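You operate a simulated robot arm through the tools that you are given. There is no shell and no other tool. Be economical: measure what you need, move in short steps, check, and stop when the job is done.

Carry out the task below with a simulated robot arm. There is one attempt and no reset: what you move stays moved.

Task
Smooth the clamped foil, then lay it in the foil tray.
Fine: rub the creases out with the smoother and put it back; free the clamp after smoothing.

The check looks at the end state, three seconds after you hand in, the way a careful person would. Anything else that was tipped, shoved, dropped, spilled or broken makes it a failure.

Robot
A 7-joint arm with a two-finger parallel gripper, fixed in place. Base frame: the origin is at the foot of the arm, x ahead of it, y to its left, z up; the work surface is at about z = 0. Readings come in mm, rad, newtons and seconds.
With the tool pointing down near the work surface it reaches from about 240 to 620 mm from the base axis. Its first joint turns from -1.152 to 1.152 rad. Payload 2.6 kg.
The TCP is the grasp point between the finger pads, 30 mm short of the fingertips. In the tool frame z runs along the fingers and y along their closing line. Largest opening 94 mm; finger width 28, thickness 10; the body of the gripper, 50 by 96 mm, starts 55 mm behind the TCP.
Orientation is that of the tool frame in the base frame, as a unit quaternion [x, y, z, w]. With the fingers straight down and closing along the base's y, the tool's x points along the base's -x, its y along +y and its z along -z.

Tools
- The arm moves only by the tool nudge_tool. Its argument "moves" is a list of rows, each a list of 6 numbers: the shift along the base's x, y, z in mm, then the turn, a rotation vector about the base's x, y, z in rad. In form: [[dx, dy, dz, ax, ay, az], ...]. A call has 1 to 20 rows; each row shifts and turns the commanded pose from where the row before left it. "gripper" is the gripper command, from -1 (fully open) to 1 (shut), values between in proportion, set as the call begins (left out, the last holds). A row lasts 0.2 s, in which the tool goes at most 50 mm and 0.15 rad; a call with a longer step from one row to the next is refused whole, and so is a gripper value outside its range. Where a pose cannot be reached the arm comes as near as it can. A force on the tool above 40 N (or 10 N above the force at the start of the call, whichever is more), or a blocked arm, ends the call early, and 0.2 s more pass. Each finger travels about 72 mm/s and halts on what it meets, pressing with about 43 N; the grip force reading is that of the motor and also rises with nothing between the fingers. The clock runs only during rows and for 0.2 s after the last one: add rows that do not move to give the fingers time. It gives the time, the measured TCP pose, the force on the tool (base axes), the opening and the grip force at its end, in the units of the frame above (readings bear some noise), and new pictures: "views" is both (left out), scene, wrist or none.
- Cameras (640 x 400 px; columns grow to the right, rows downward): "scene" is fixed at [21.3, 415.2, 573.9]; the picture's right is [-0.86, -0.50, 0.00], its down [-0.28, 0.48, -0.83] and it looks along [0.42, -0.72, -0.56] (base axes); focal length 317 px, centre (320, 200). "wrist" rides on the gripper at [-37, 0, -58] in the tool frame; the picture's right is [0.00, -1.00, 0.00], its down [0.97, 0.00, -0.24] and it looks along [0.24, 0.00, 0.97] (tool axes); focal length 218 px, centre (320, 200). There is no depth. A picture from a camera that has moved, and an enlarged one, comes with that camera's place and axes in the base frame and with its lens. The place of the scene camera against the robot may be out by one fixed shift of up to 18 mm in any direction.
- zoom(camera, box): a new picture of the part [left, top, right, bottom] of that camera's present view, enlarged. The clock stands still meanwhile.
- sign_off(): hands the job in; it is judged then, once.

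Work in short steps. Places have to be worked out from the pictures, the camera data and where the tool is seen: move nearer, look again, correct. Check each grasp and each placing, and mend what went wrong. You have 120 turns and 150 pictures in all, those below and enlarged ones among them. Open the gripper and draw the arm clear of the work before you hand the job in, unless the task says otherwise; then end with one line.

The tools are called as name(argument=value, ...) on one line, values as JSON. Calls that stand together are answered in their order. nudge_tool: Moves the arm, as the interface text tells. Its arguments: {"type":"object","properties":{"moves":{"type":"array"},"gripper":{"type":"number"},"views":{"type":"string","enum":["both","scene","wrist","none"]}},"required":["moves"]} The other tools are called the same way: zoom (camera, box) takes an enlarged picture of a part of a camera's view; sign_off () hands the job in.

At the start:

```text
clock: 0.0
tcp_pos: [338.7, -96.8, 362.3]
tcp_rot: [0.0, 1.0, 0.0, 0.0]
contact_force: [0.6, -0.2, 1.1]
width: 94.4
finger_force: 0.0
```

scene: 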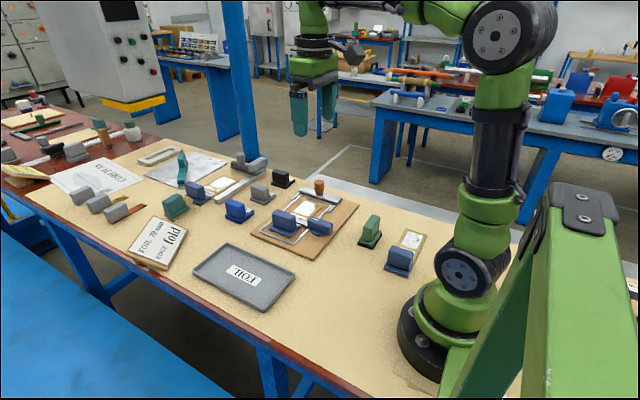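
wrist: 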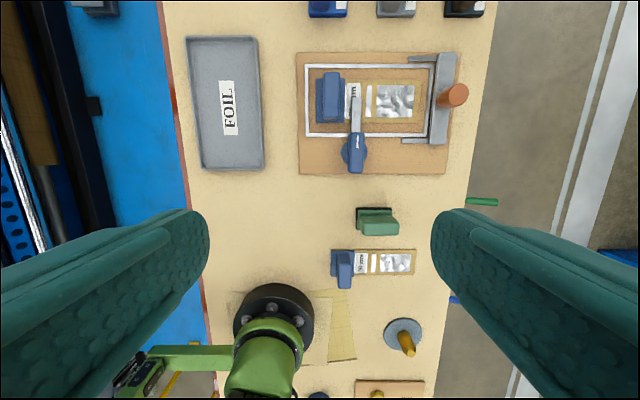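

I start by enlarging the views of the clamp board, to identify the foil, the clamp, and the smoother.

zoom(camera="scene", box=[230, 160, 440, 290])

zoom(camera="wrist", box=[170, 0, 500, 200])

zoom(camera="wrist", box=[300, 180, 460, 380])

zoom(camera="scene", box=[20, 130, 300, 310])

```text
3.05 times, centred on (335, 225) of scene
camera zoom: at [21.3, 415.2, 573.9], right [-0.86, -0.5, 0.0], down [-0.28, 0.48, -0.83], along [0.42, -0.72, -0.56], focal length 966 px, centre (274, 124)
```

zoom: 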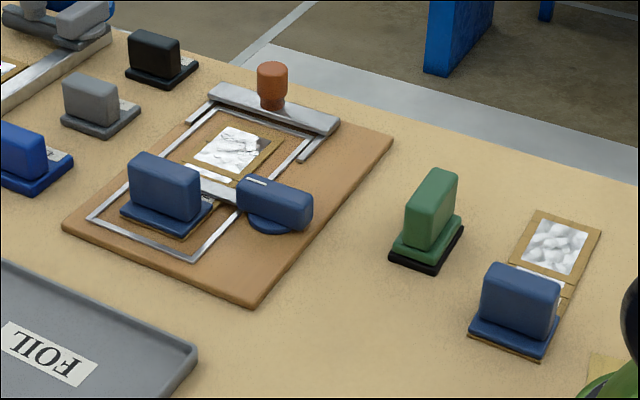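

```text
1.94 times, centred on (335, 100) of wrist
camera zoom: at [374.6, -96.8, 421.3], right [0.0, -1.0, 0.0], down [-0.97, 0.0, 0.24], along [-0.24, 0.0, -0.97], focal length 423 px, centre (291, 394)
```

zoom: 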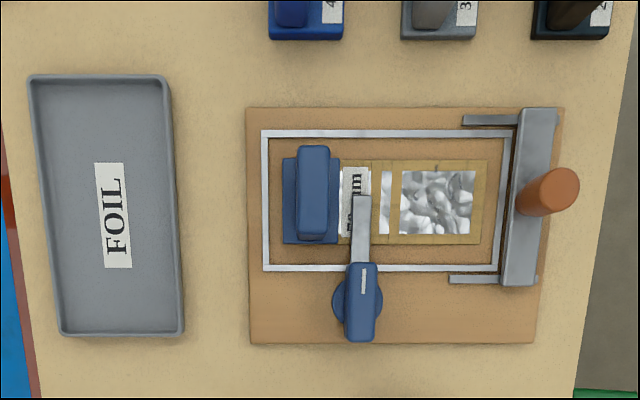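

```text
2.00 times, centred on (380, 280) of wrist
camera zoom: at [374.6, -96.8, 421.3], right [0.0, -1.0, 0.0], down [-0.97, 0.0, 0.24], along [-0.24, 0.0, -0.97], focal length 436 px, centre (200, 40)
```

zoom: 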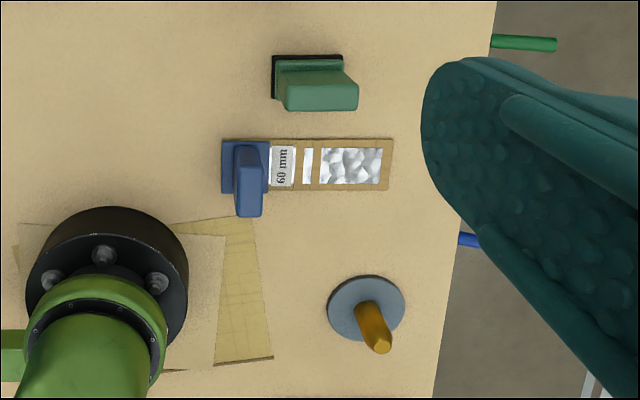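

```text
2.22 times, centred on (160, 220) of scene
camera zoom: at [21.3, 415.2, 573.9], right [-0.86, -0.5, 0.0], down [-0.28, 0.48, -0.83], along [0.42, -0.72, -0.56], focal length 704 px, centre (676, 156)
```

zoom: 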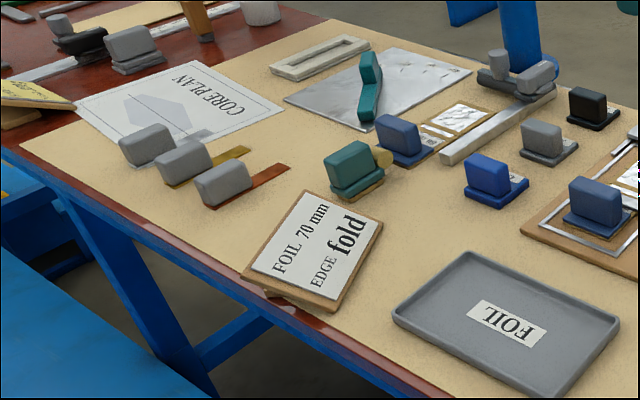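

The board holds the clamped foil with its blue grip, a lever clamp, a bar with an orange knob, and a green block nearby that may be the smoother. I move the wrist camera ahead to read the labels and the note.

nudge_tool(moves=[[40, 0, 0, 0, 0, 0], [40, -20, 0, 0, 0, 0], [30, -20, 0, 0, 0, 0], [0, 0, 0, 0, 0, 0]], views="wrist")

zoom(camera="scene", box=[120, 210, 200, 275])

```text
clock: 1.0
tcp_pos: [450.9, -138.7, 360.4]
tcp_rot: [0.0, 1.0, 0.001, 0.001]
contact_force: [-0.5, -0.3, -0.2]
width: 93.7
finger_force: 0.0
camera wrist: at [485.9, -138.3, 420.4], right [0.0, -1.0, 0.0], down [-0.97, 0.0, 0.24], along [-0.24, 0.0, -0.97], focal length 218 px, centre (320, 200)
```

wrist: 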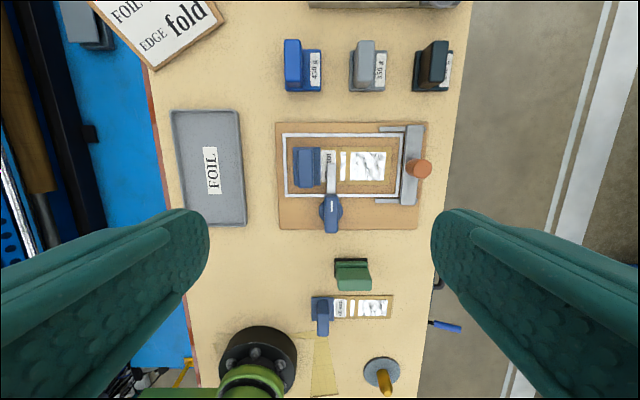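

```text
6.15 times, centred on (160, 242) of scene
camera zoom: at [21.3, 415.2, 573.9], right [-0.86, -0.5, 0.0], down [-0.28, 0.48, -0.83], along [0.42, -0.72, -0.56], focal length 1950 px, centre (1305, -62)
```

zoom: 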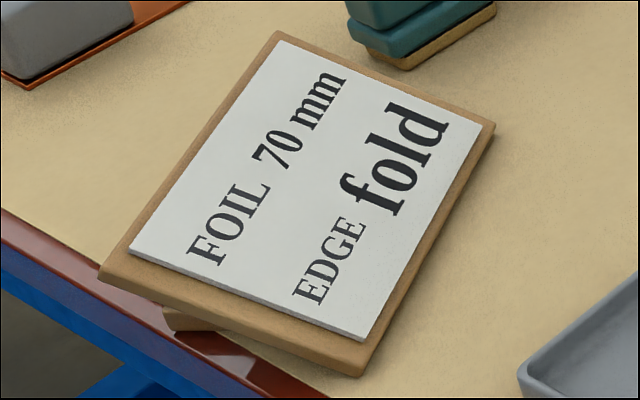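

The numbered blocks look like weights with gram labels. I enlarge the board and the foils to read their labels.

zoom(camera="wrist", box=[270, 110, 440, 235])

zoom(camera="wrist", box=[290, 235, 420, 350])

zoom(camera="wrist", box=[270, 0, 470, 110])

```text
3.20 times, centred on (355, 172) of wrist
camera zoom: at [485.9, -138.3, 420.4], right [0.0, -1.0, 0.0], down [-0.97, 0.0, 0.24], along [-0.24, 0.0, -0.97], focal length 698 px, centre (208, 288)
```

zoom: 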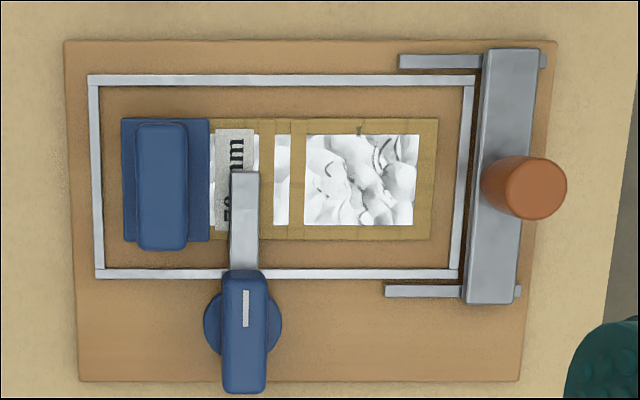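

```text
3.48 times, centred on (355, 292) of wrist
camera zoom: at [485.9, -138.3, 420.4], right [0.0, -1.0, 0.0], down [-0.97, 0.0, 0.24], along [-0.24, 0.0, -0.97], focal length 759 px, centre (198, -122)
```

zoom: 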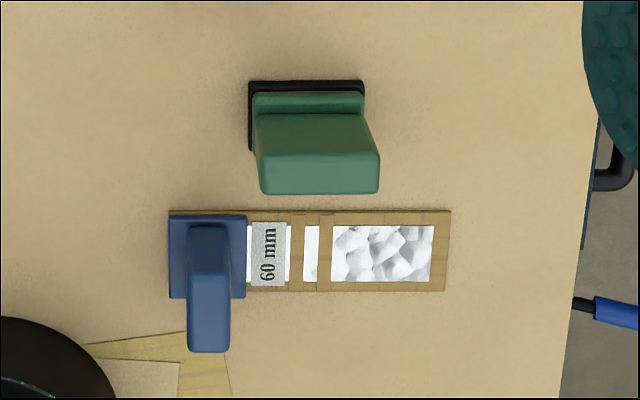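

```text
3.20 times, centred on (370, 55) of wrist
camera zoom: at [485.9, -138.3, 420.4], right [0.0, -1.0, 0.0], down [-0.97, 0.0, 0.24], along [-0.24, 0.0, -0.97], focal length 698 px, centre (160, 664)
```

zoom: 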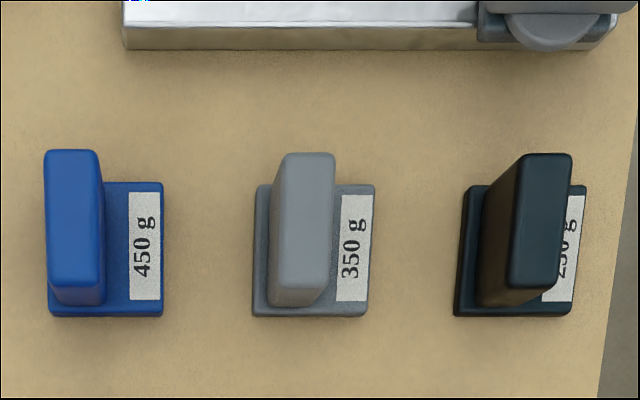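

The clamped foil reads "70 mm", matching the note, and the other is 60 mm. I look more closely at the bar with the orange knob and the green block, to decide which is the smoother.

zoom(camera="scene", box=[280, 170, 360, 220])

zoom(camera="scene", box=[340, 200, 440, 280])

zoom(camera="scene", box=[150, 140, 300, 230])

```text
8.00 times, centred on (320, 195) of scene
camera zoom: at [21.3, 415.2, 573.9], right [-0.86, -0.5, 0.0], down [-0.28, 0.48, -0.83], along [0.42, -0.72, -0.56], focal length 2535 px, centre (320, 240)
```

zoom: 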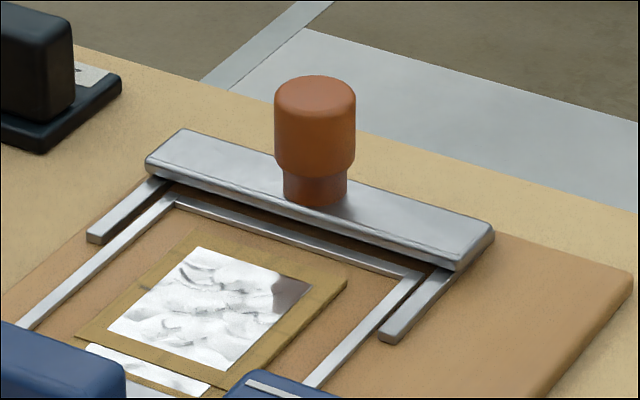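

```text
5.00 times, centred on (390, 240) of scene
camera zoom: at [21.3, 415.2, 573.9], right [-0.86, -0.5, 0.0], down [-0.28, 0.48, -0.83], along [0.42, -0.72, -0.56], focal length 1584 px, centre (-30, 0)
```

zoom: 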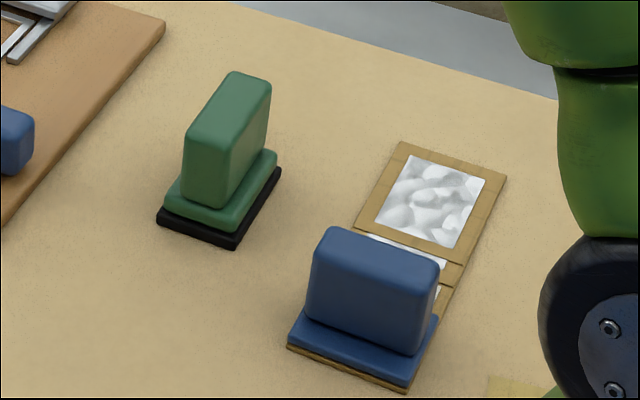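

```text
4.27 times, centred on (225, 185) of scene
camera zoom: at [21.3, 415.2, 573.9], right [-0.86, -0.5, 0.0], down [-0.28, 0.48, -0.83], along [0.42, -0.72, -0.56], focal length 1352 px, centre (725, 264)
```

zoom: 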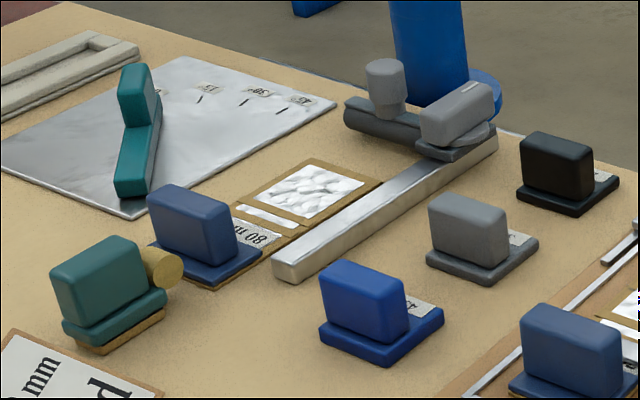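

The green block with the black pad looks like the smoother. I read the bar on rails as a fixture for folding edges, and the task does not ask for folding. I go nearer above the foil to measure it.

nudge_tool(moves=[[10, -40, -40, 0, 0, 0], [5, -40, -45, 0, 0, 0], [0, 0, -45, 0, 0, 0], [0, 0, 0, 0, 0, 0]], views="wrist")

```text
refused: row 1 steps farther than a row can; nothing moved
```

The step was too long, so I split it into smaller ones.

nudge_tool(moves=[[5, -25, -35, 0, 0, 0], [5, -25, -35, 0, 0, 0], [0, -25, -35, 0, 0, 0], [0, -10, -35, 0, 0, 0], [0, 0, 0, 0, 0, 0]], views="wrist")

zoom(camera="wrist", box=[220, 100, 420, 225])

```text
clock: 2.2
tcp_pos: [458.2, -223.6, 222.8]
tcp_rot: [0.0, 1.0, 0.001, 0.001]
contact_force: [0.3, -0.2, 0.4]
width: 94.1
finger_force: 0.0
camera wrist: at [493.5, -222.6, 281.7], right [0.0, -1.0, 0.0], down [-0.97, 0.0, 0.24], along [-0.24, 0.0, -0.97], focal length 218 px, centre (320, 200)
```

wrist: 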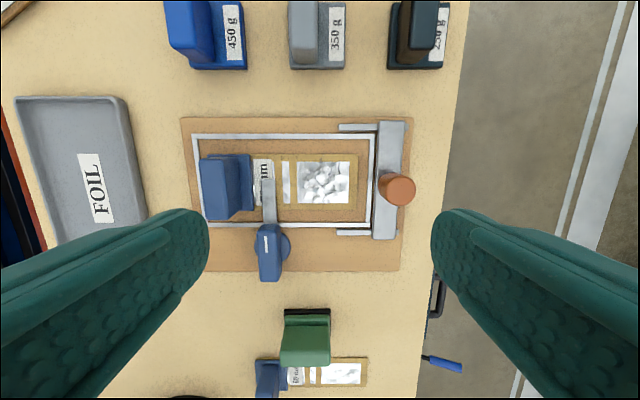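

```text
3.20 times, centred on (320, 162) of wrist
camera zoom: at [493.5, -222.6, 281.7], right [0.0, -1.0, 0.0], down [-0.97, 0.0, 0.24], along [-0.24, 0.0, -0.97], focal length 698 px, centre (320, 320)
```

zoom: 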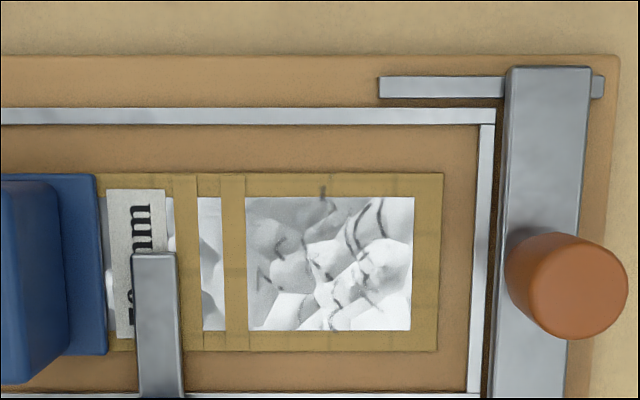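

The foil's centre is near (450, -226), about 64 mm along y by 51 mm along x. Next I look at the green block from above.

nudge_tool(moves=[[-45, 5, 0, 0, 0, 0], [-45, 5, 0, 0, 0, 0], [-45, 5, 0, 0, 0, 0], [-45, 3, 0, 0, 0, 0], [-20, 0, -20, 0, 0, 0], [0, 0, 0, 0, 0, 0]], views="both")

zoom(camera="wrist", box=[240, 100, 440, 225])

```text
clock: 3.6
tcp_pos: [258.9, -204.7, 203.1]
tcp_rot: [-0.001, 1.0, 0.0, 0.0]
contact_force: [0.5, 0.1, -0.3]
width: 94.0
finger_force: 0.1
camera wrist: at [294.5, -204.4, 261.6], right [0.0, -1.0, 0.0], down [-0.97, 0.0, 0.24], along [-0.24, 0.0, -0.97], focal length 218 px, centre (320, 200)
```

scene: 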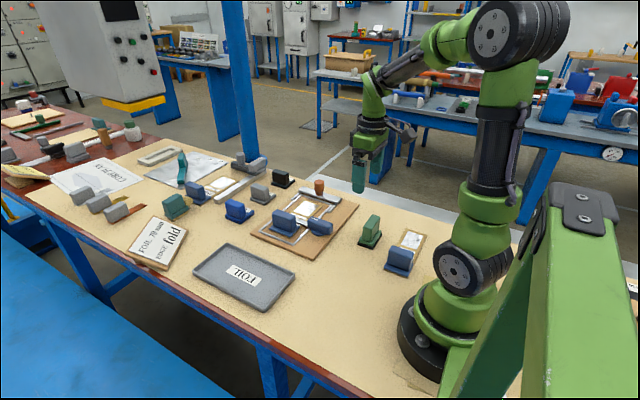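
wrist: 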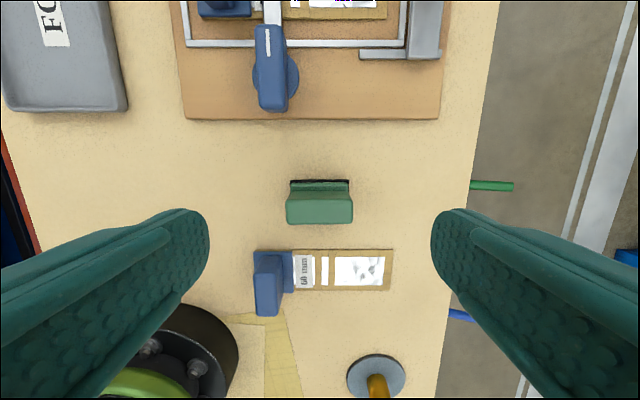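

```text
3.20 times, centred on (340, 162) of wrist
camera zoom: at [294.5, -204.4, 261.6], right [0.0, -1.0, 0.0], down [-0.97, 0.0, 0.24], along [-0.24, 0.0, -0.97], focal length 698 px, centre (256, 320)
```

zoom: 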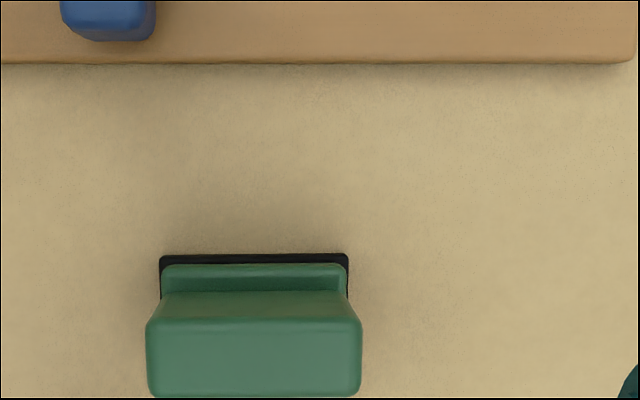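

The smoother stands at about (231, -204). Its handle is about 25 mm thick along x and 66 mm along y, with its top near z = 55. I turn the tool a quarter turn about z to grip across the thin side, and move over it.

nudge_tool(moves=[[0, 0, 0, 0, 0, 0.143], [0, 0, 0, 0, 0, 0.143], [0, 0, 0, 0, 0, 0.143], [0, 0, 0, 0, 0, 0.143], [0, 0, 0, 0, 0, 0.143], [0, 0, 0, 0, 0, 0.143], [0, 0, 0, 0, 0, 0.143], [0, 0, 0, 0, 0, 0.143], [0, 0, 0, 0, 0, 0.143], [0, 0, 0, 0, 0, 0.143], [0, 0, 0, 0, 0, 0.1408], [0, 0, 0, 0, 0, 0]], views="wrist")

```text
clock: 6.2
tcp_pos: [258.9, -204.3, 202.7]
tcp_rot: [0.708, -0.706, 0.0, 0.0]
contact_force: [-0.1, 0.6, 0.4]
width: 93.7
finger_force: 0.1
camera wrist: at [257.6, -167.0, 261.5], right [1.0, 0.0, 0.0], down [0.0, -0.97, 0.24], along [0.0, -0.24, -0.97], focal length 218 px, centre (320, 200)
```

wrist: 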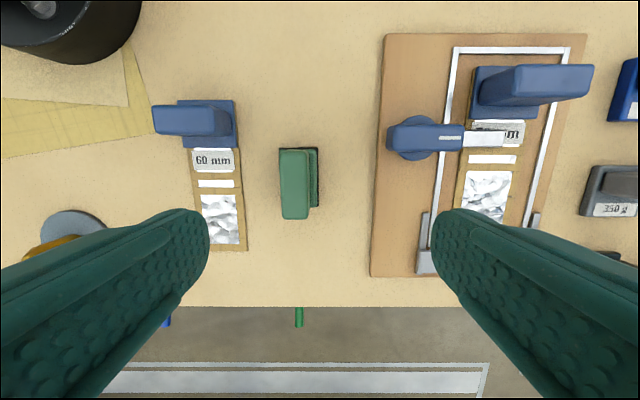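

Measured again, the handle is centred near (232, -203.5). I narrow the fingers to about 60 mm, go over it and come down to z = 90.

nudge_tool(moves=[[-27, 0.5, -20, 0, 0, 0], [0, 0, -35, 0, 0, 0], [0, 0, -35, 0, 0, 0], [0, 0, -22, 0, 0, 0], [0, 0, 0, 0, 0, 0]], gripper=-0.28, views="both")

zoom(camera="scene", box=[330, 180, 430, 260])

```text
clock: 7.4
tcp_pos: [231.3, -202.0, 90.6]
tcp_rot: [-0.706, 0.708, 0.0, -0.001]
contact_force: [0.3, 0.6, 0.8]
width: 60.3
finger_force: 0.1
camera wrist: at [230.2, -165.3, 149.8], right [1.0, 0.0, 0.0], down [0.0, -0.97, 0.24], along [0.0, -0.24, -0.97], focal length 218 px, centre (320, 200)
```

scene: 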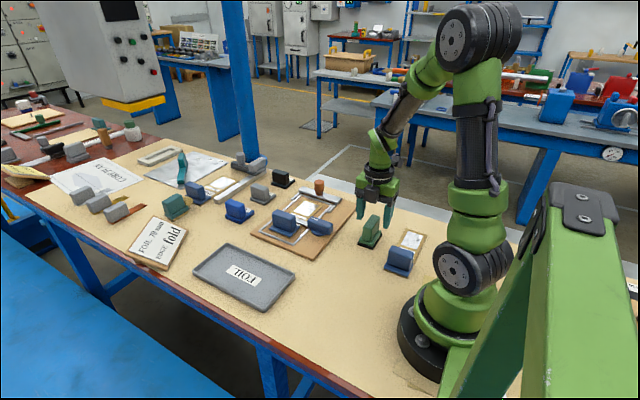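
wrist: 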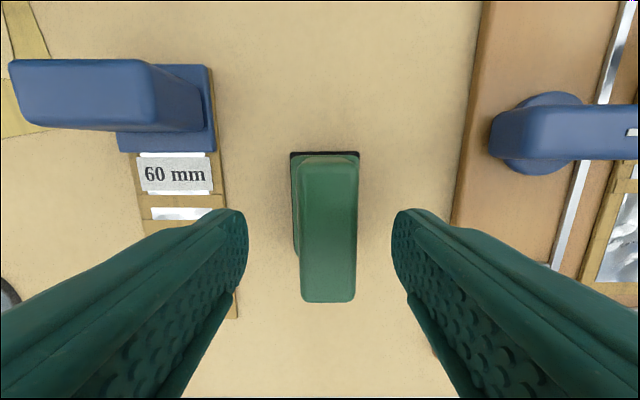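

```text
5.00 times, centred on (380, 220) of scene
camera zoom: at [21.3, 415.2, 573.9], right [-0.86, -0.5, 0.0], down [-0.28, 0.48, -0.83], along [0.42, -0.72, -0.56], focal length 1584 px, centre (20, 100)
```

zoom: 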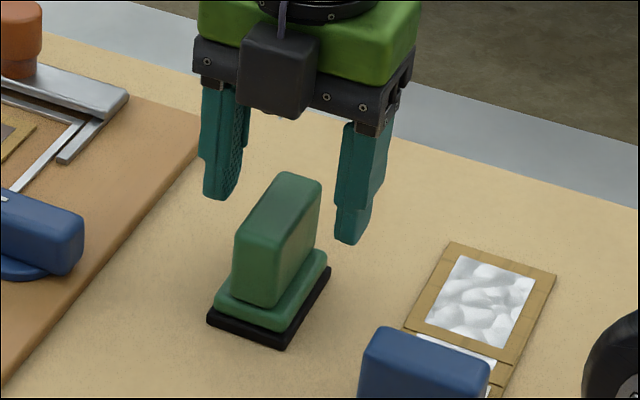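

The handle sits about 3 mm further in +x. I correct for that, come down to z = 54 and close the fingers.

nudge_tool(moves=[[3, -1.5, 0, 0, 0, 0], [0, 0, -18, 0, 0, 0], [0, 0, -18, 0, 0, 0], [0, 0, 0, 0, 0, 0]], views="both")

zoom(camera="scene", box=[330, 180, 430, 260])

```text
clock: 8.4
tcp_pos: [234.2, -204.2, 53.8]
tcp_rot: [-0.706, 0.708, 0.0, 0.0]
contact_force: [0.0, -0.4, 0.4]
width: 60.1
finger_force: 0.0
camera wrist: at [233.8, -166.8, 114.0], right [1.0, 0.0, 0.0], down [0.0, -0.97, 0.24], along [0.0, -0.24, -0.97], focal length 218 px, centre (320, 200)
```

scene: 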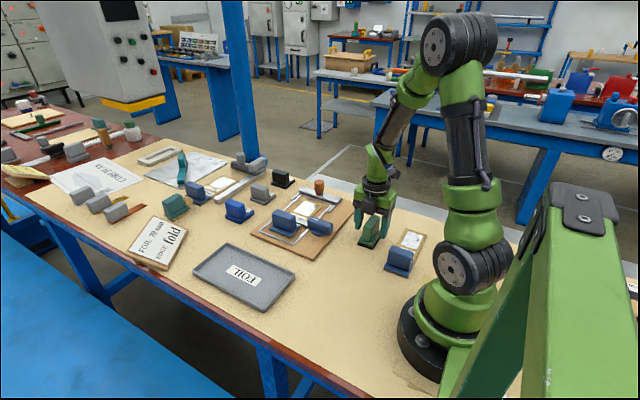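
wrist: 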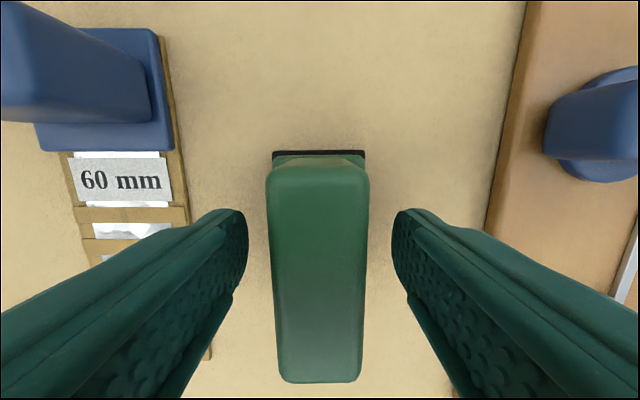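

```text
5.00 times, centred on (380, 220) of scene
camera zoom: at [21.3, 415.2, 573.9], right [-0.86, -0.5, 0.0], down [-0.28, 0.48, -0.83], along [0.42, -0.72, -0.56], focal length 1584 px, centre (20, 100)
```

zoom: 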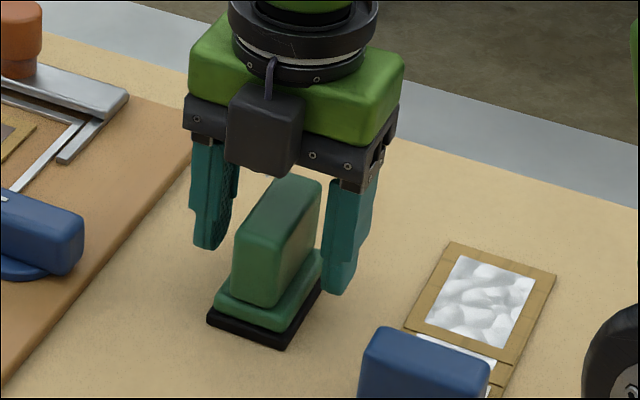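

The handle is centred between the fingers, so I close on it.

nudge_tool(moves=[[0, 0, 0, 0, 0, 0], [0, 0, 0, 0, 0, 0], [0, 0, 0, 0, 0, 0]], gripper=1, views="none")

nudge_tool(moves=[[0, 0, 10, 0, 0, 0], [0, 0, 10, 0, 0, 0], [0, 0, 0, 0, 0, 0]], views="both")

zoom(camera="scene", box=[330, 180, 430, 260])

```text
clock: 9.2
tcp_pos: [234.6, -203.9, 54.6]
tcp_rot: [0.707, -0.707, 0.0, 0.0]
contact_force: [0.4, -0.2, 0.1]
width: 30.2
finger_force: 43.0
```

```text
clock: 10.0
tcp_pos: [234.3, -206.8, 74.6]
tcp_rot: [-0.707, 0.707, 0.001, 0.0]
contact_force: [0.4, 0.9, -2.3]
width: 30.0
finger_force: 43.0
camera wrist: at [233.9, -167.8, 133.6], right [1.0, 0.0, 0.0], down [0.0, -0.97, 0.24], along [0.0, -0.24, -0.97], focal length 218 px, centre (320, 200)
```

scene: 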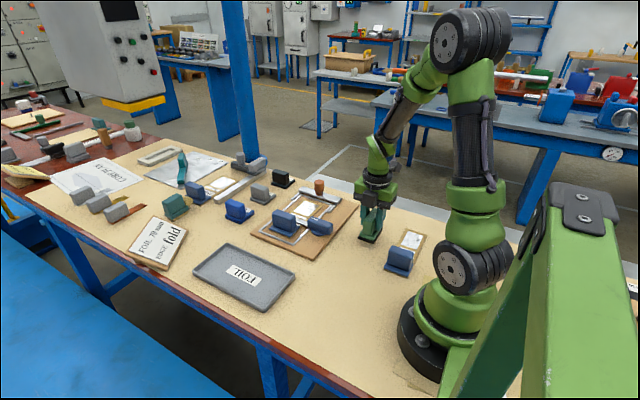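
wrist: 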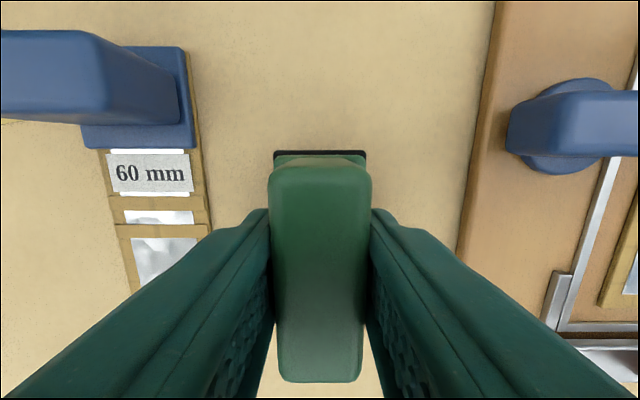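

```text
5.00 times, centred on (380, 220) of scene
camera zoom: at [21.3, 415.2, 573.9], right [-0.86, -0.5, 0.0], down [-0.28, 0.48, -0.83], along [0.42, -0.72, -0.56], focal length 1584 px, centre (20, 100)
```

zoom: 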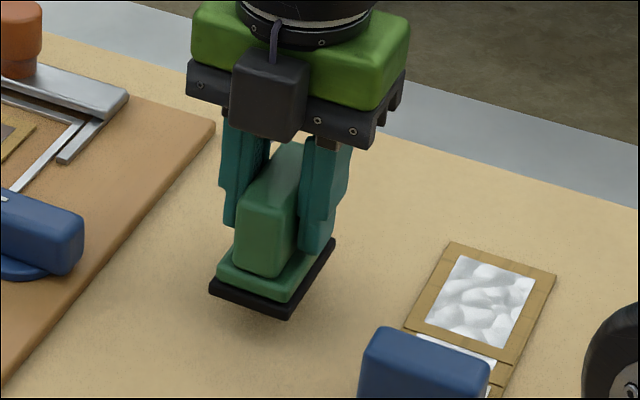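

I am holding the smoother; its pad bottom is about 54 mm below the TCP. I lift it and carry it above the foil.

nudge_tool(moves=[[0, 0, 40, 0, 0, 0], [0, 0, 30, 0, 0, 0], [36, -4, 0, 0, 0, 0], [36, -4, 0, 0, 0, 0], [36, -4, 0, 0, 0, 0], [36, -4, 0, 0, 0, 0], [36, -4, 0, 0, 0, 0], [35, -2, 0, 0, 0, 0], [0, 0, 0, 0, 0, 0], [0, 0, 0, 0, 0, 0]], views="both")

zoom(camera="scene", box=[250, 140, 370, 240])

```text
clock: 12.2
tcp_pos: [449.9, -228.2, 144.5]
tcp_rot: [0.708, -0.707, -0.001, 0.0]
contact_force: [0.2, -0.4, -1.2]
width: 29.7
finger_force: 42.6
camera wrist: at [450.2, -190.8, 203.1], right [1.0, 0.0, 0.0], down [0.0, -0.97, 0.24], along [0.0, -0.24, -0.97], focal length 218 px, centre (320, 200)
```

scene: 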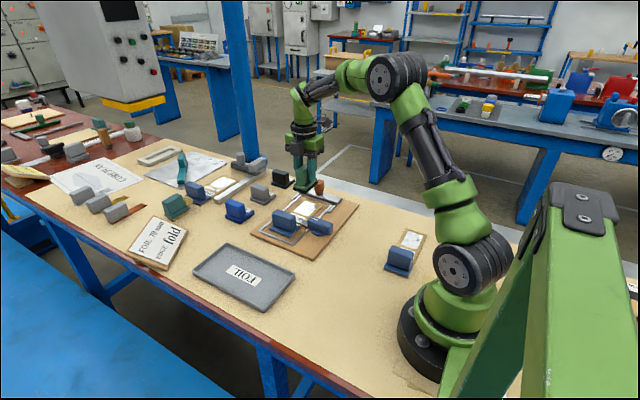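
wrist: 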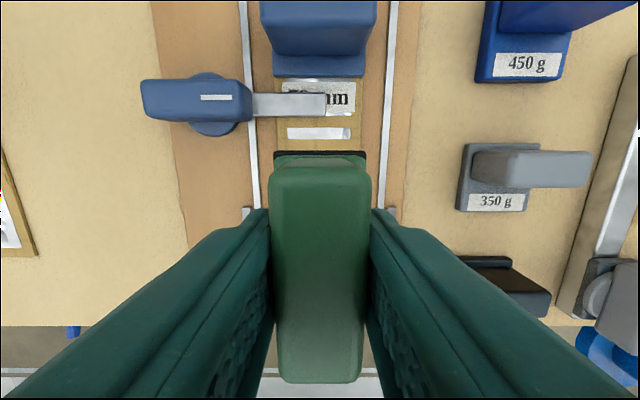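

```text
4.00 times, centred on (310, 190) of scene
camera zoom: at [21.3, 415.2, 573.9], right [-0.86, -0.5, 0.0], down [-0.28, 0.48, -0.83], along [0.42, -0.72, -0.56], focal length 1267 px, centre (360, 240)
```

zoom: 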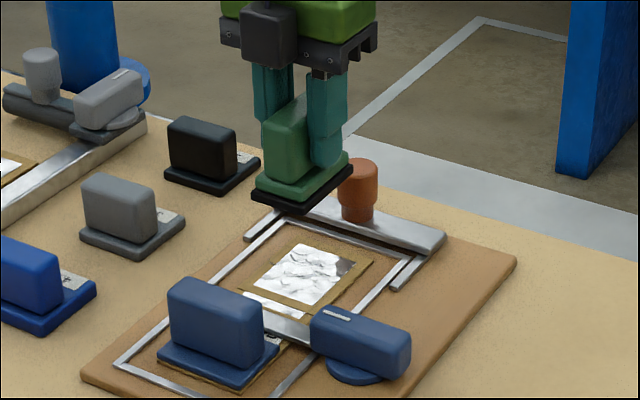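

The pad is centred on the foil plate, between the rails and clear of the lever. I lower it until the pad touches the foil, watching the force.

nudge_tool(moves=[[0, 0, -30, 0, 0, 0], [0, 0, -25, 0, 0, 0], [0, 0, -5, 0, 0, 0], [0, 0, 0, 0, 0, 0]], views="scene")

zoom(camera="scene", box=[250, 140, 370, 240])

```text
clock: 13.2
tcp_pos: [448.9, -226.3, 84.9]
tcp_rot: [0.707, -0.707, 0.001, 0.0]
contact_force: [0.0, 0.0, -1.5]
width: 29.8
finger_force: 42.2
```

scene: 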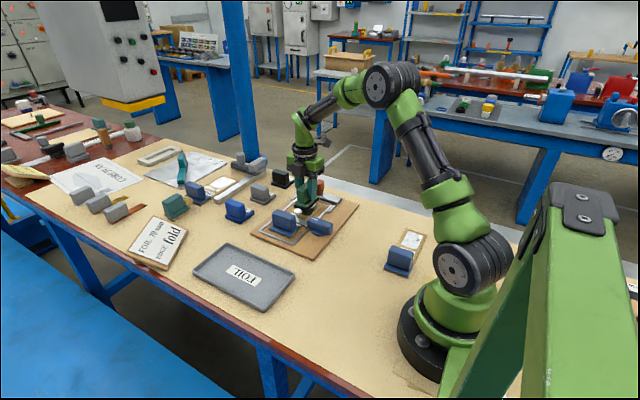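

```text
4.00 times, centred on (310, 190) of scene
camera zoom: at [21.3, 415.2, 573.9], right [-0.86, -0.5, 0.0], down [-0.28, 0.48, -0.83], along [0.42, -0.72, -0.56], focal length 1267 px, centre (360, 240)
```

zoom: 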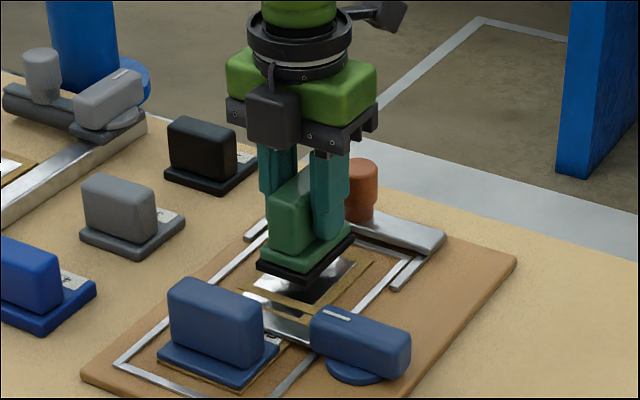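

The pad hovers about 15 mm above the foil. I go on down in small steps.

nudge_tool(moves=[[0, 0, -3, 0, 0, 0], [0, 0, -3, 0, 0, 0], [0, 0, -2, 0, 0, 0], [0, 0, -2, 0, 0, 0], [0, 0, 0, 0, 0, 0]], views="none")

nudge_tool(moves=[[0, 0, -1, 0, 0, 0], [0, 0, -1, 0, 0, 0], [0, 0, 0, 0, 0, 0]], views="none")

```text
clock: 14.4
tcp_pos: [449.0, -227.3, 74.3]
tcp_rot: [-0.707, 0.707, 0.001, 0.0]
contact_force: [-0.1, 0.1, -0.3]
width: 29.8
finger_force: 43.5
```

```text
clock: 15.2
tcp_pos: [450.5, -228.1, 72.9]
tcp_rot: [-0.707, 0.708, -0.001, 0.001]
contact_force: [0.2, 1.0, -1.3]
width: 29.8
finger_force: 43.4
```

No contact yet at z = 73, so I continue in 1 mm steps.

nudge_tool(moves=[[0, 0, -1, 0, 0, 0], [0, 0, -1, 0, 0, 0], [0, 0, 0, 0, 0, 0]], views="none")

nudge_tool(moves=[[0, 0, -1, 0, 0, 0], [0, 0, -1, 0, 0, 0], [0, 0, 0, 0, 0, 0]], views="scene")

zoom(camera="scene", box=[260, 165, 350, 240])

```text
clock: 16.0
tcp_pos: [450.0, -228.4, 70.8]
tcp_rot: [0.707, -0.707, 0.0, 0.0]
contact_force: [0.0, 0.7, -1.7]
width: 29.6
finger_force: 43.5
```

```text
clock: 16.8
tcp_pos: [450.0, -227.3, 68.7]
tcp_rot: [-0.707, 0.708, -0.001, 0.001]
contact_force: [-2.0, 0.1, 5.2]
width: 29.7
finger_force: 42.9
```

scene: 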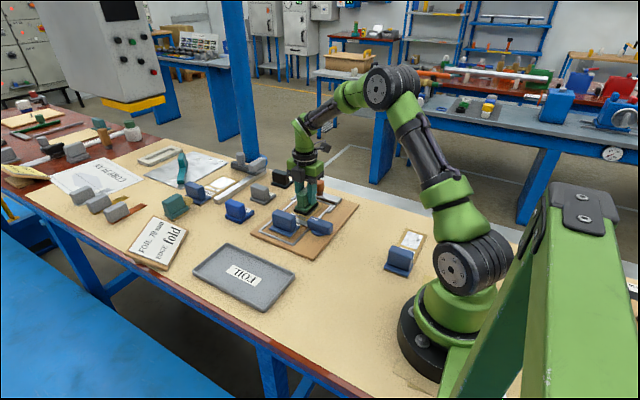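

```text
5.33 times, centred on (305, 202) of scene
camera zoom: at [21.2, 415.2, 573.9], right [-0.86, -0.5, 0.0], down [-0.28, 0.48, -0.83], along [0.42, -0.72, -0.56], focal length 1690 px, centre (400, 187)
```

zoom: 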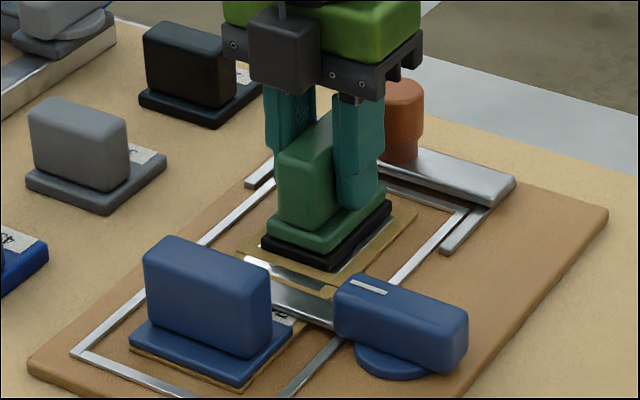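

The pad touches with about 5 N. I press slightly more and rub gently along the foil (along y), with steps of a few millimetres.

nudge_tool(moves=[[0, 0, -0.7, 0, 0, 0], [0, 4, 0, 0, 0, 0], [0, 4, 0, 0, 0, 0], [0, 4, 0, 0, 0, 0], [0, -4, 0, 0, 0, 0], [0, -4, 0, 0, 0, 0], [0, -4, 0, 0, 0, 0], [0, -4, 0, 0, 0, 0], [0, -4, 0, 0, 0, 0], [0, -4, 0, 0, 0, 0], [0, 4, 0, 0, 0, 0], [0, 4, 0, 0, 0, 0], [0, 4, 0, 0, 0, 0]], views="none")

nudge_tool(moves=[[4, 0, 0, 0, 0, 0], [4, 0, 0, 0, 0, 0], [0, 4, 0, 0, 0, 0], [0, 4, 0, 0, 0, 0], [0, 4, 0, 0, 0, 0], [0, -4, 0, 0, 0, 0], [0, -4, 0, 0, 0, 0], [0, -4, 0, 0, 0, 0], [0, -4, 0, 0, 0, 0], [0, -4, 0, 0, 0, 0], [0, -4, 0, 0, 0, 0], [0, 4, 0, 0, 0, 0], [0, 4, 0, 0, 0, 0], [0, 4, 0, 0, 0, 0]], views="none")

nudge_tool(moves=[[-4, 0, 0, 0, 0, 0], [-4, 0, 0, 0, 0, 0], [-4, 0, 0, 0, 0, 0], [-4, 0, 0, 0, 0, 0], [0, 4, 0, 0, 0, 0], [0, 4, 0, 0, 0, 0], [0, 4, 0, 0, 0, 0], [0, -4, 0, 0, 0, 0], [0, -4, 0, 0, 0, 0], [0, -4, 0, 0, 0, 0], [0, -4, 0, 0, 0, 0], [0, -4, 0, 0, 0, 0], [0, -4, 0, 0, 0, 0], [0, 4, 0, 0, 0, 0], [0, 4, 0, 0, 0, 0], [0, 4, 0, 0, 0, 0], [4, 0, 0, 0, 0, 0], [4, 0, 0, 0, 0, 0]], views="scene")

zoom(camera="scene", box=[260, 165, 350, 240])

```text
clock: 19.6
tcp_pos: [448.5, -229.3, 68.1]
tcp_rot: [-0.707, 0.708, -0.001, -0.001]
contact_force: [-1.8, -5.7, 11.0]
width: 29.5
finger_force: 43.1
```

```text
clock: 22.6
tcp_pos: [457.4, -226.8, 67.6]
tcp_rot: [-0.707, 0.708, -0.001, 0.0]
contact_force: [-0.2, -4.5, 8.6]
width: 29.7
finger_force: 43.0
```

```text
clock: 26.4
tcp_pos: [449.9, -227.3, 67.4]
tcp_rot: [-0.706, 0.708, 0.0, 0.0]
contact_force: [-9.1, -2.0, 20.0]
width: 29.8
finger_force: 43.1
```

scene: 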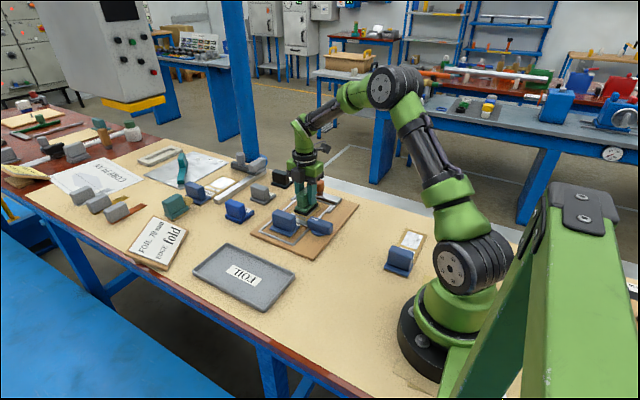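

```text
5.33 times, centred on (305, 202) of scene
camera zoom: at [21.1, 415.2, 573.8], right [-0.86, -0.5, 0.0], down [-0.28, 0.48, -0.83], along [0.42, -0.72, -0.56], focal length 1690 px, centre (400, 187)
```

zoom: 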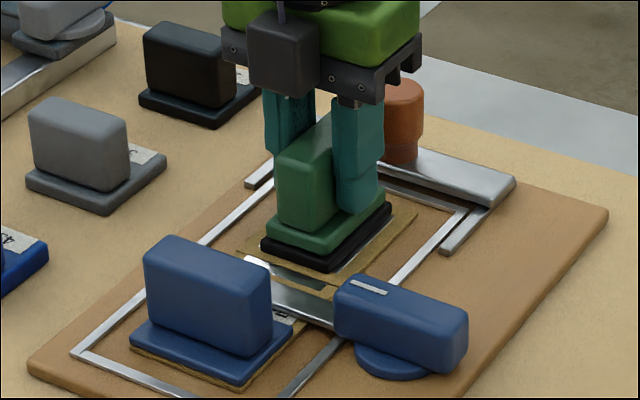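

Contact held during the strokes at roughly 10–20 N. I lift the smoother and look at the foil.

nudge_tool(moves=[[0, 0, 10, 0, 0, 0], [0, 0, 30, 0, 0, 0], [0, 0, 40, 0, 0, 0], [0, 0, 20, 0, 0, 0], [0, 0, 0, 0, 0, 0]], views="scene")

zoom(camera="scene", box=[260, 165, 350, 240])

```text
clock: 27.6
tcp_pos: [448.3, -226.0, 166.9]
tcp_rot: [-0.707, 0.708, 0.0, 0.0]
contact_force: [-0.1, -0.2, -2.2]
width: 30.0
finger_force: 43.2
```

scene: 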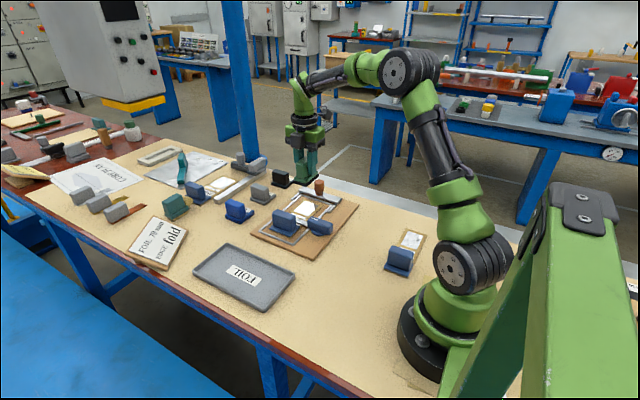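

```text
5.33 times, centred on (305, 202) of scene
camera zoom: at [21.3, 415.2, 573.9], right [-0.86, -0.5, 0.0], down [-0.28, 0.48, -0.83], along [0.42, -0.72, -0.56], focal length 1690 px, centre (400, 187)
```

zoom: 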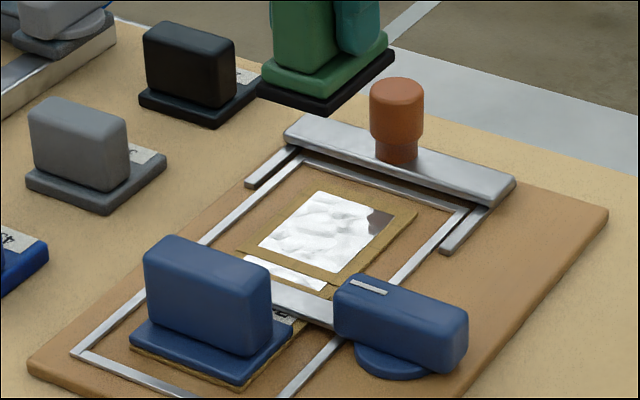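

The creases are fainter but still there. I go down again and rub more, this time with longer strokes along x as well.

nudge_tool(moves=[[0, 0, -40, 0, 0, 0], [0, 0, -40, 0, 0, 0], [0, 0, -13, 0, 0, 0], [0, 0, -5, 0, 0, 0], [0, 0, -2, 0, 0, 0], [0, 0, 0, 0, 0, 0]], views="none")

nudge_tool(moves=[[6, 0, 0, 0, 0, 0], [6, 0, 0, 0, 0, 0], [-6, 0, 0, 0, 0, 0], [-6, 0, 0, 0, 0, 0], [-6, 0, 0, 0, 0, 0], [-6, 0, 0, 0, 0, 0], [-4, 0, 0, 0, 0, 0], [6, 0, 0, 0, 0, 0], [6, 0, 0, 0, 0, 0], [6, 0, 0, 0, 0, 0], [6, 0, 0, 0, 0, 0], [4, 0, 0, 0, 0, 0], [-6, 0, 0, 0, 0, 0], [-6, 0, 0, 0, 0, 0], [-6, 0, 0, 0, 0, 0], [-6, 0, 0, 0, 0, 0], [-4, 0, 0, 0, 0, 0], [6, 0, 0, 0, 0, 0], [6, 0, 0, 0, 0, 0], [4, 0, 0, 0, 0, 0]], views="none")

nudge_tool(moves=[[0, 6, 0, 0, 0, 0], [0, 6, 0, 0, 0, 0], [0, 2, 0, 0, 0, 0], [0, -6, 0, 0, 0, 0], [0, -6, 0, 0, 0, 0], [0, -6, 0, 0, 0, 0], [0, -6, 0, 0, 0, 0], [0, -4, 0, 0, 0, 0], [0, 6, 0, 0, 0, 0], [0, 6, 0, 0, 0, 0], [0, 6, 0, 0, 0, 0], [0, 6, 0, 0, 0, 0], [0, 4, 0, 0, 0, 0], [0, -6, 0, 0, 0, 0], [0, -6, 0, 0, 0, 0], [0, -6, 0, 0, 0, 0], [0, -6, 0, 0, 0, 0], [0, -4, 0, 0, 0, 0], [0, 6, 0, 0, 0, 0], [0, 8, 0, 0, 0, 0]], views="none")

nudge_tool(moves=[[0, 0, 10, 0, 0, 0], [0, 0, 30, 0, 0, 0], [0, 0, 40, 0, 0, 0], [0, 0, 20, 0, 0, 0], [0, 0, 0, 0, 0, 0]], views="none")

zoom(camera="scene", box=[260, 165, 350, 240])

```text
clock: 29.0
tcp_pos: [450.4, -227.0, 69.7]
tcp_rot: [-0.707, 0.707, 0.0, 0.001]
contact_force: [-0.2, 0.5, -1.4]
width: 29.6
finger_force: 43.2
```

```text
clock: 33.2
tcp_pos: [450.6, -227.6, 67.9]
tcp_rot: [0.707, -0.707, 0.0, 0.0]
contact_force: [-0.3, 0.3, -0.2]
width: 29.9
finger_force: 43.0
```

```text
clock: 37.4
tcp_pos: [450.7, -226.3, 69.1]
tcp_rot: [0.707, -0.707, 0.001, 0.001]
contact_force: [-0.2, 0.4, -2.4]
width: 29.6
finger_force: 43.2
```

```text
clock: 38.6
tcp_pos: [450.9, -227.0, 165.2]
tcp_rot: [-0.707, 0.707, 0.0, 0.001]
contact_force: [0.3, 0.3, -1.4]
width: 29.8
finger_force: 42.5
```

```text
5.33 times, centred on (305, 202) of scene
camera zoom: at [21.3, 415.2, 573.9], right [-0.86, -0.5, 0.0], down [-0.28, 0.48, -0.83], along [0.42, -0.72, -0.56], focal length 1690 px, centre (400, 187)
```

zoom: 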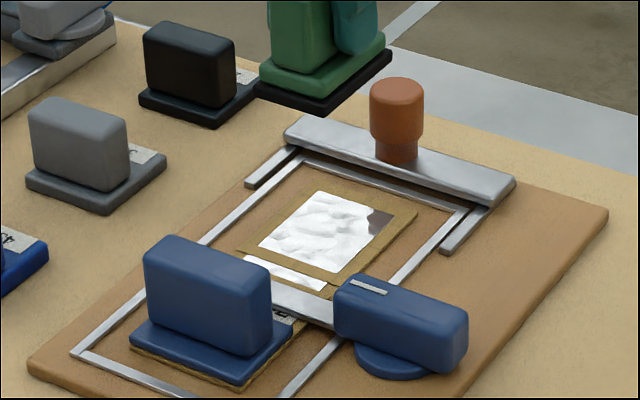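

That round never really touched: the force stayed near zero and the foil looks the same. I go down again until the force shows contact, before rubbing.

nudge_tool(moves=[[0, 0, -40, 0, 0, 0], [0, 0, -40, 0, 0, 0], [0, 0, -13, 0, 0, 0], [0, 0, -5, 0, 0, 0], [0, 0, -3, 0, 0, 0], [0, 0, 0, 0, 0, 0], [0, 0, 0, 0, 0, 0]], views="none")

nudge_tool(moves=[[0, 0, -1, 0, 0, 0], [0, 0, 0, 0, 0, 0]], views="none")

```text
clock: 40.2
tcp_pos: [450.4, -227.5, 67.3]
tcp_rot: [-0.706, 0.708, -0.002, 0.0]
contact_force: [-3.9, -1.5, 20.5]
width: 29.7
finger_force: 42.9
```

```text
clock: 40.8
tcp_pos: [450.0, -227.7, 66.4]
tcp_rot: [0.708, -0.707, 0.002, -0.001]
contact_force: [-6.1, 0.4, 31.6]
width: 29.8
finger_force: 43.1
```

The force is 31 N, a bit much for rubbing. I ease up by 1 mm and stroke in both directions.

nudge_tool(moves=[[0, 0, 1, 0, 0, 0], [4, 0, 0, 0, 0, 0], [4, 0, 0, 0, 0, 0], [4, 0, 0, 0, 0, 0], [-4, 0, 0, 0, 0, 0], [-4, 0, 0, 0, 0, 0], [-4, 0, 0, 0, 0, 0], [-4, 0, 0, 0, 0, 0], [-4, 0, 0, 0, 0, 0], [-4, 0, 0, 0, 0, 0], [-4, 0, 0, 0, 0, 0], [4, 0, 0, 0, 0, 0], [4, 0, 0, 0, 0, 0], [4, 0, 0, 0, 0, 0], [4, 0, 0, 0, 0, 0]], views="none")

nudge_tool(moves=[[0, 4, 0, 0, 0, 0], [0, 4, 0, 0, 0, 0], [0, 4, 0, 0, 0, 0], [0, -4, 0, 0, 0, 0], [0, -4, 0, 0, 0, 0], [0, -4, 0, 0, 0, 0], [0, -4, 0, 0, 0, 0], [0, -4, 0, 0, 0, 0], [0, -4, 0, 0, 0, 0], [0, 4, 0, 0, 0, 0], [0, 4, 0, 0, 0, 0], [0, 4, 0, 0, 0, 0], [0, 4, 0, 0, 0, 0], [0, 4, 0, 0, 0, 0], [0, 4, 0, 0, 0, 0], [0, -4, 0, 0, 0, 0], [0, -4, 0, 0, 0, 0], [0, -4, 0, 0, 0, 0]], views="none")

nudge_tool(moves=[[0, 0, 10, 0, 0, 0], [0, 0, 30, 0, 0, 0], [0, 0, 40, 0, 0, 0], [0, 0, 20, 0, 0, 0], [0, 0, 0, 0, 0, 0]], views="none")

zoom(camera="scene", box=[260, 165, 350, 240])

```text
clock: 44.0
tcp_pos: [449.4, -228.6, 66.4]
tcp_rot: [-0.707, 0.707, 0.0, 0.0]
contact_force: [-11.1, -2.9, 23.6]
width: 29.9
finger_force: 42.6
```

```text
clock: 47.8
tcp_pos: [450.6, -226.3, 66.4]
tcp_rot: [0.707, -0.707, 0.0, -0.001]
contact_force: [1.3, 6.3, 11.2]
width: 29.7
finger_force: 43.0
```

```text
clock: 49.0
tcp_pos: [449.5, -228.9, 166.8]
tcp_rot: [-0.707, 0.707, 0.0, 0.0]
contact_force: [0.0, -0.5, -0.3]
width: 29.9
finger_force: 42.9
```

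```text
5.33 times, centred on (305, 202) of scene
camera zoom: at [21.3, 415.2, 573.9], right [-0.86, -0.5, 0.0], down [-0.28, 0.48, -0.83], along [0.42, -0.72, -0.56], focal length 1690 px, centre (400, 187)
```

zoom: 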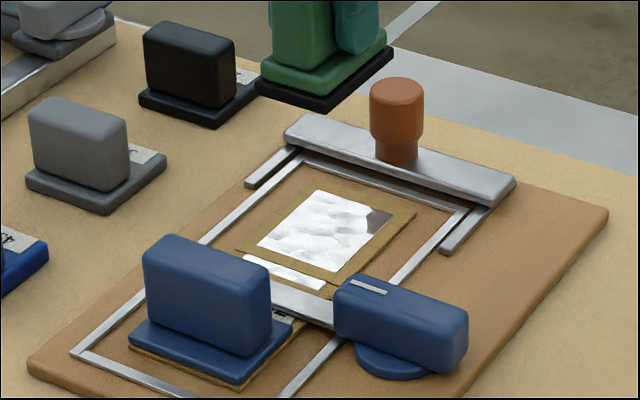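

The creases flatten under real contact, and the contact height has dropped from 69 to 66.4. I do another round at about 20 N.

nudge_tool(moves=[[0, 0, -40, 0, 0, 0], [0, 0, -40, 0, 0, 0], [0, 0, -13, 0, 0, 0], [0, 0, -5, 0, 0, 0], [0, 0, -3, 0, 0, 0], [0, 0, 0, 0, 0, 0], [0, 0, 0, 0, 0, 0]], views="none")

nudge_tool(moves=[[4, 0, 0, 0, 0, 0], [4, 0, 0, 0, 0, 0], [4, 0, 0, 0, 0, 0], [-4, 0, 0, 0, 0, 0], [-4, 0, 0, 0, 0, 0], [-4, 0, 0, 0, 0, 0], [-4, 0, 0, 0, 0, 0], [-4, 0, 0, 0, 0, 0], [-4, 0, 0, 0, 0, 0], [-4, 0, 0, 0, 0, 0], [4, 0, 0, 0, 0, 0], [4, 0, 0, 0, 0, 0], [4, 0, 0, 0, 0, 0], [4, 0, 0, 0, 0, 0]], views="none")

nudge_tool(moves=[[0, 4, 0, 0, 0, 0], [0, 4, 0, 0, 0, 0], [0, 4, 0, 0, 0, 0], [0, -4, 0, 0, 0, 0], [0, -4, 0, 0, 0, 0], [0, -4, 0, 0, 0, 0], [0, -4, 0, 0, 0, 0], [0, -4, 0, 0, 0, 0], [0, -4, 0, 0, 0, 0], [0, 4, 0, 0, 0, 0], [0, 4, 0, 0, 0, 0], [0, 4, 0, 0, 0, 0], [0, 4, 0, 0, 0, 0], [0, 4, 0, 0, 0, 0], [0, 4, 0, 0, 0, 0], [0, -4, 0, 0, 0, 0], [0, -4, 0, 0, 0, 0], [0, -4, 0, 0, 0, 0]], views="none")

```text
clock: 50.6
tcp_pos: [449.6, -227.4, 65.4]
tcp_rot: [-0.707, 0.707, -0.001, 0.0]
contact_force: [-2.8, 1.7, 11.2]
width: 29.5
finger_force: 42.9
```

```text
clock: 53.6
tcp_pos: [448.8, -226.2, 65.8]
tcp_rot: [-0.706, 0.708, 0.0, 0.0]
contact_force: [-6.0, -1.0, 16.1]
width: 29.8
finger_force: 42.9
```

```text
clock: 57.4
tcp_pos: [450.5, -226.0, 66.3]
tcp_rot: [0.708, -0.707, 0.0, -0.002]
contact_force: [2.9, 10.0, 19.6]
width: 29.9
finger_force: 43.4
```

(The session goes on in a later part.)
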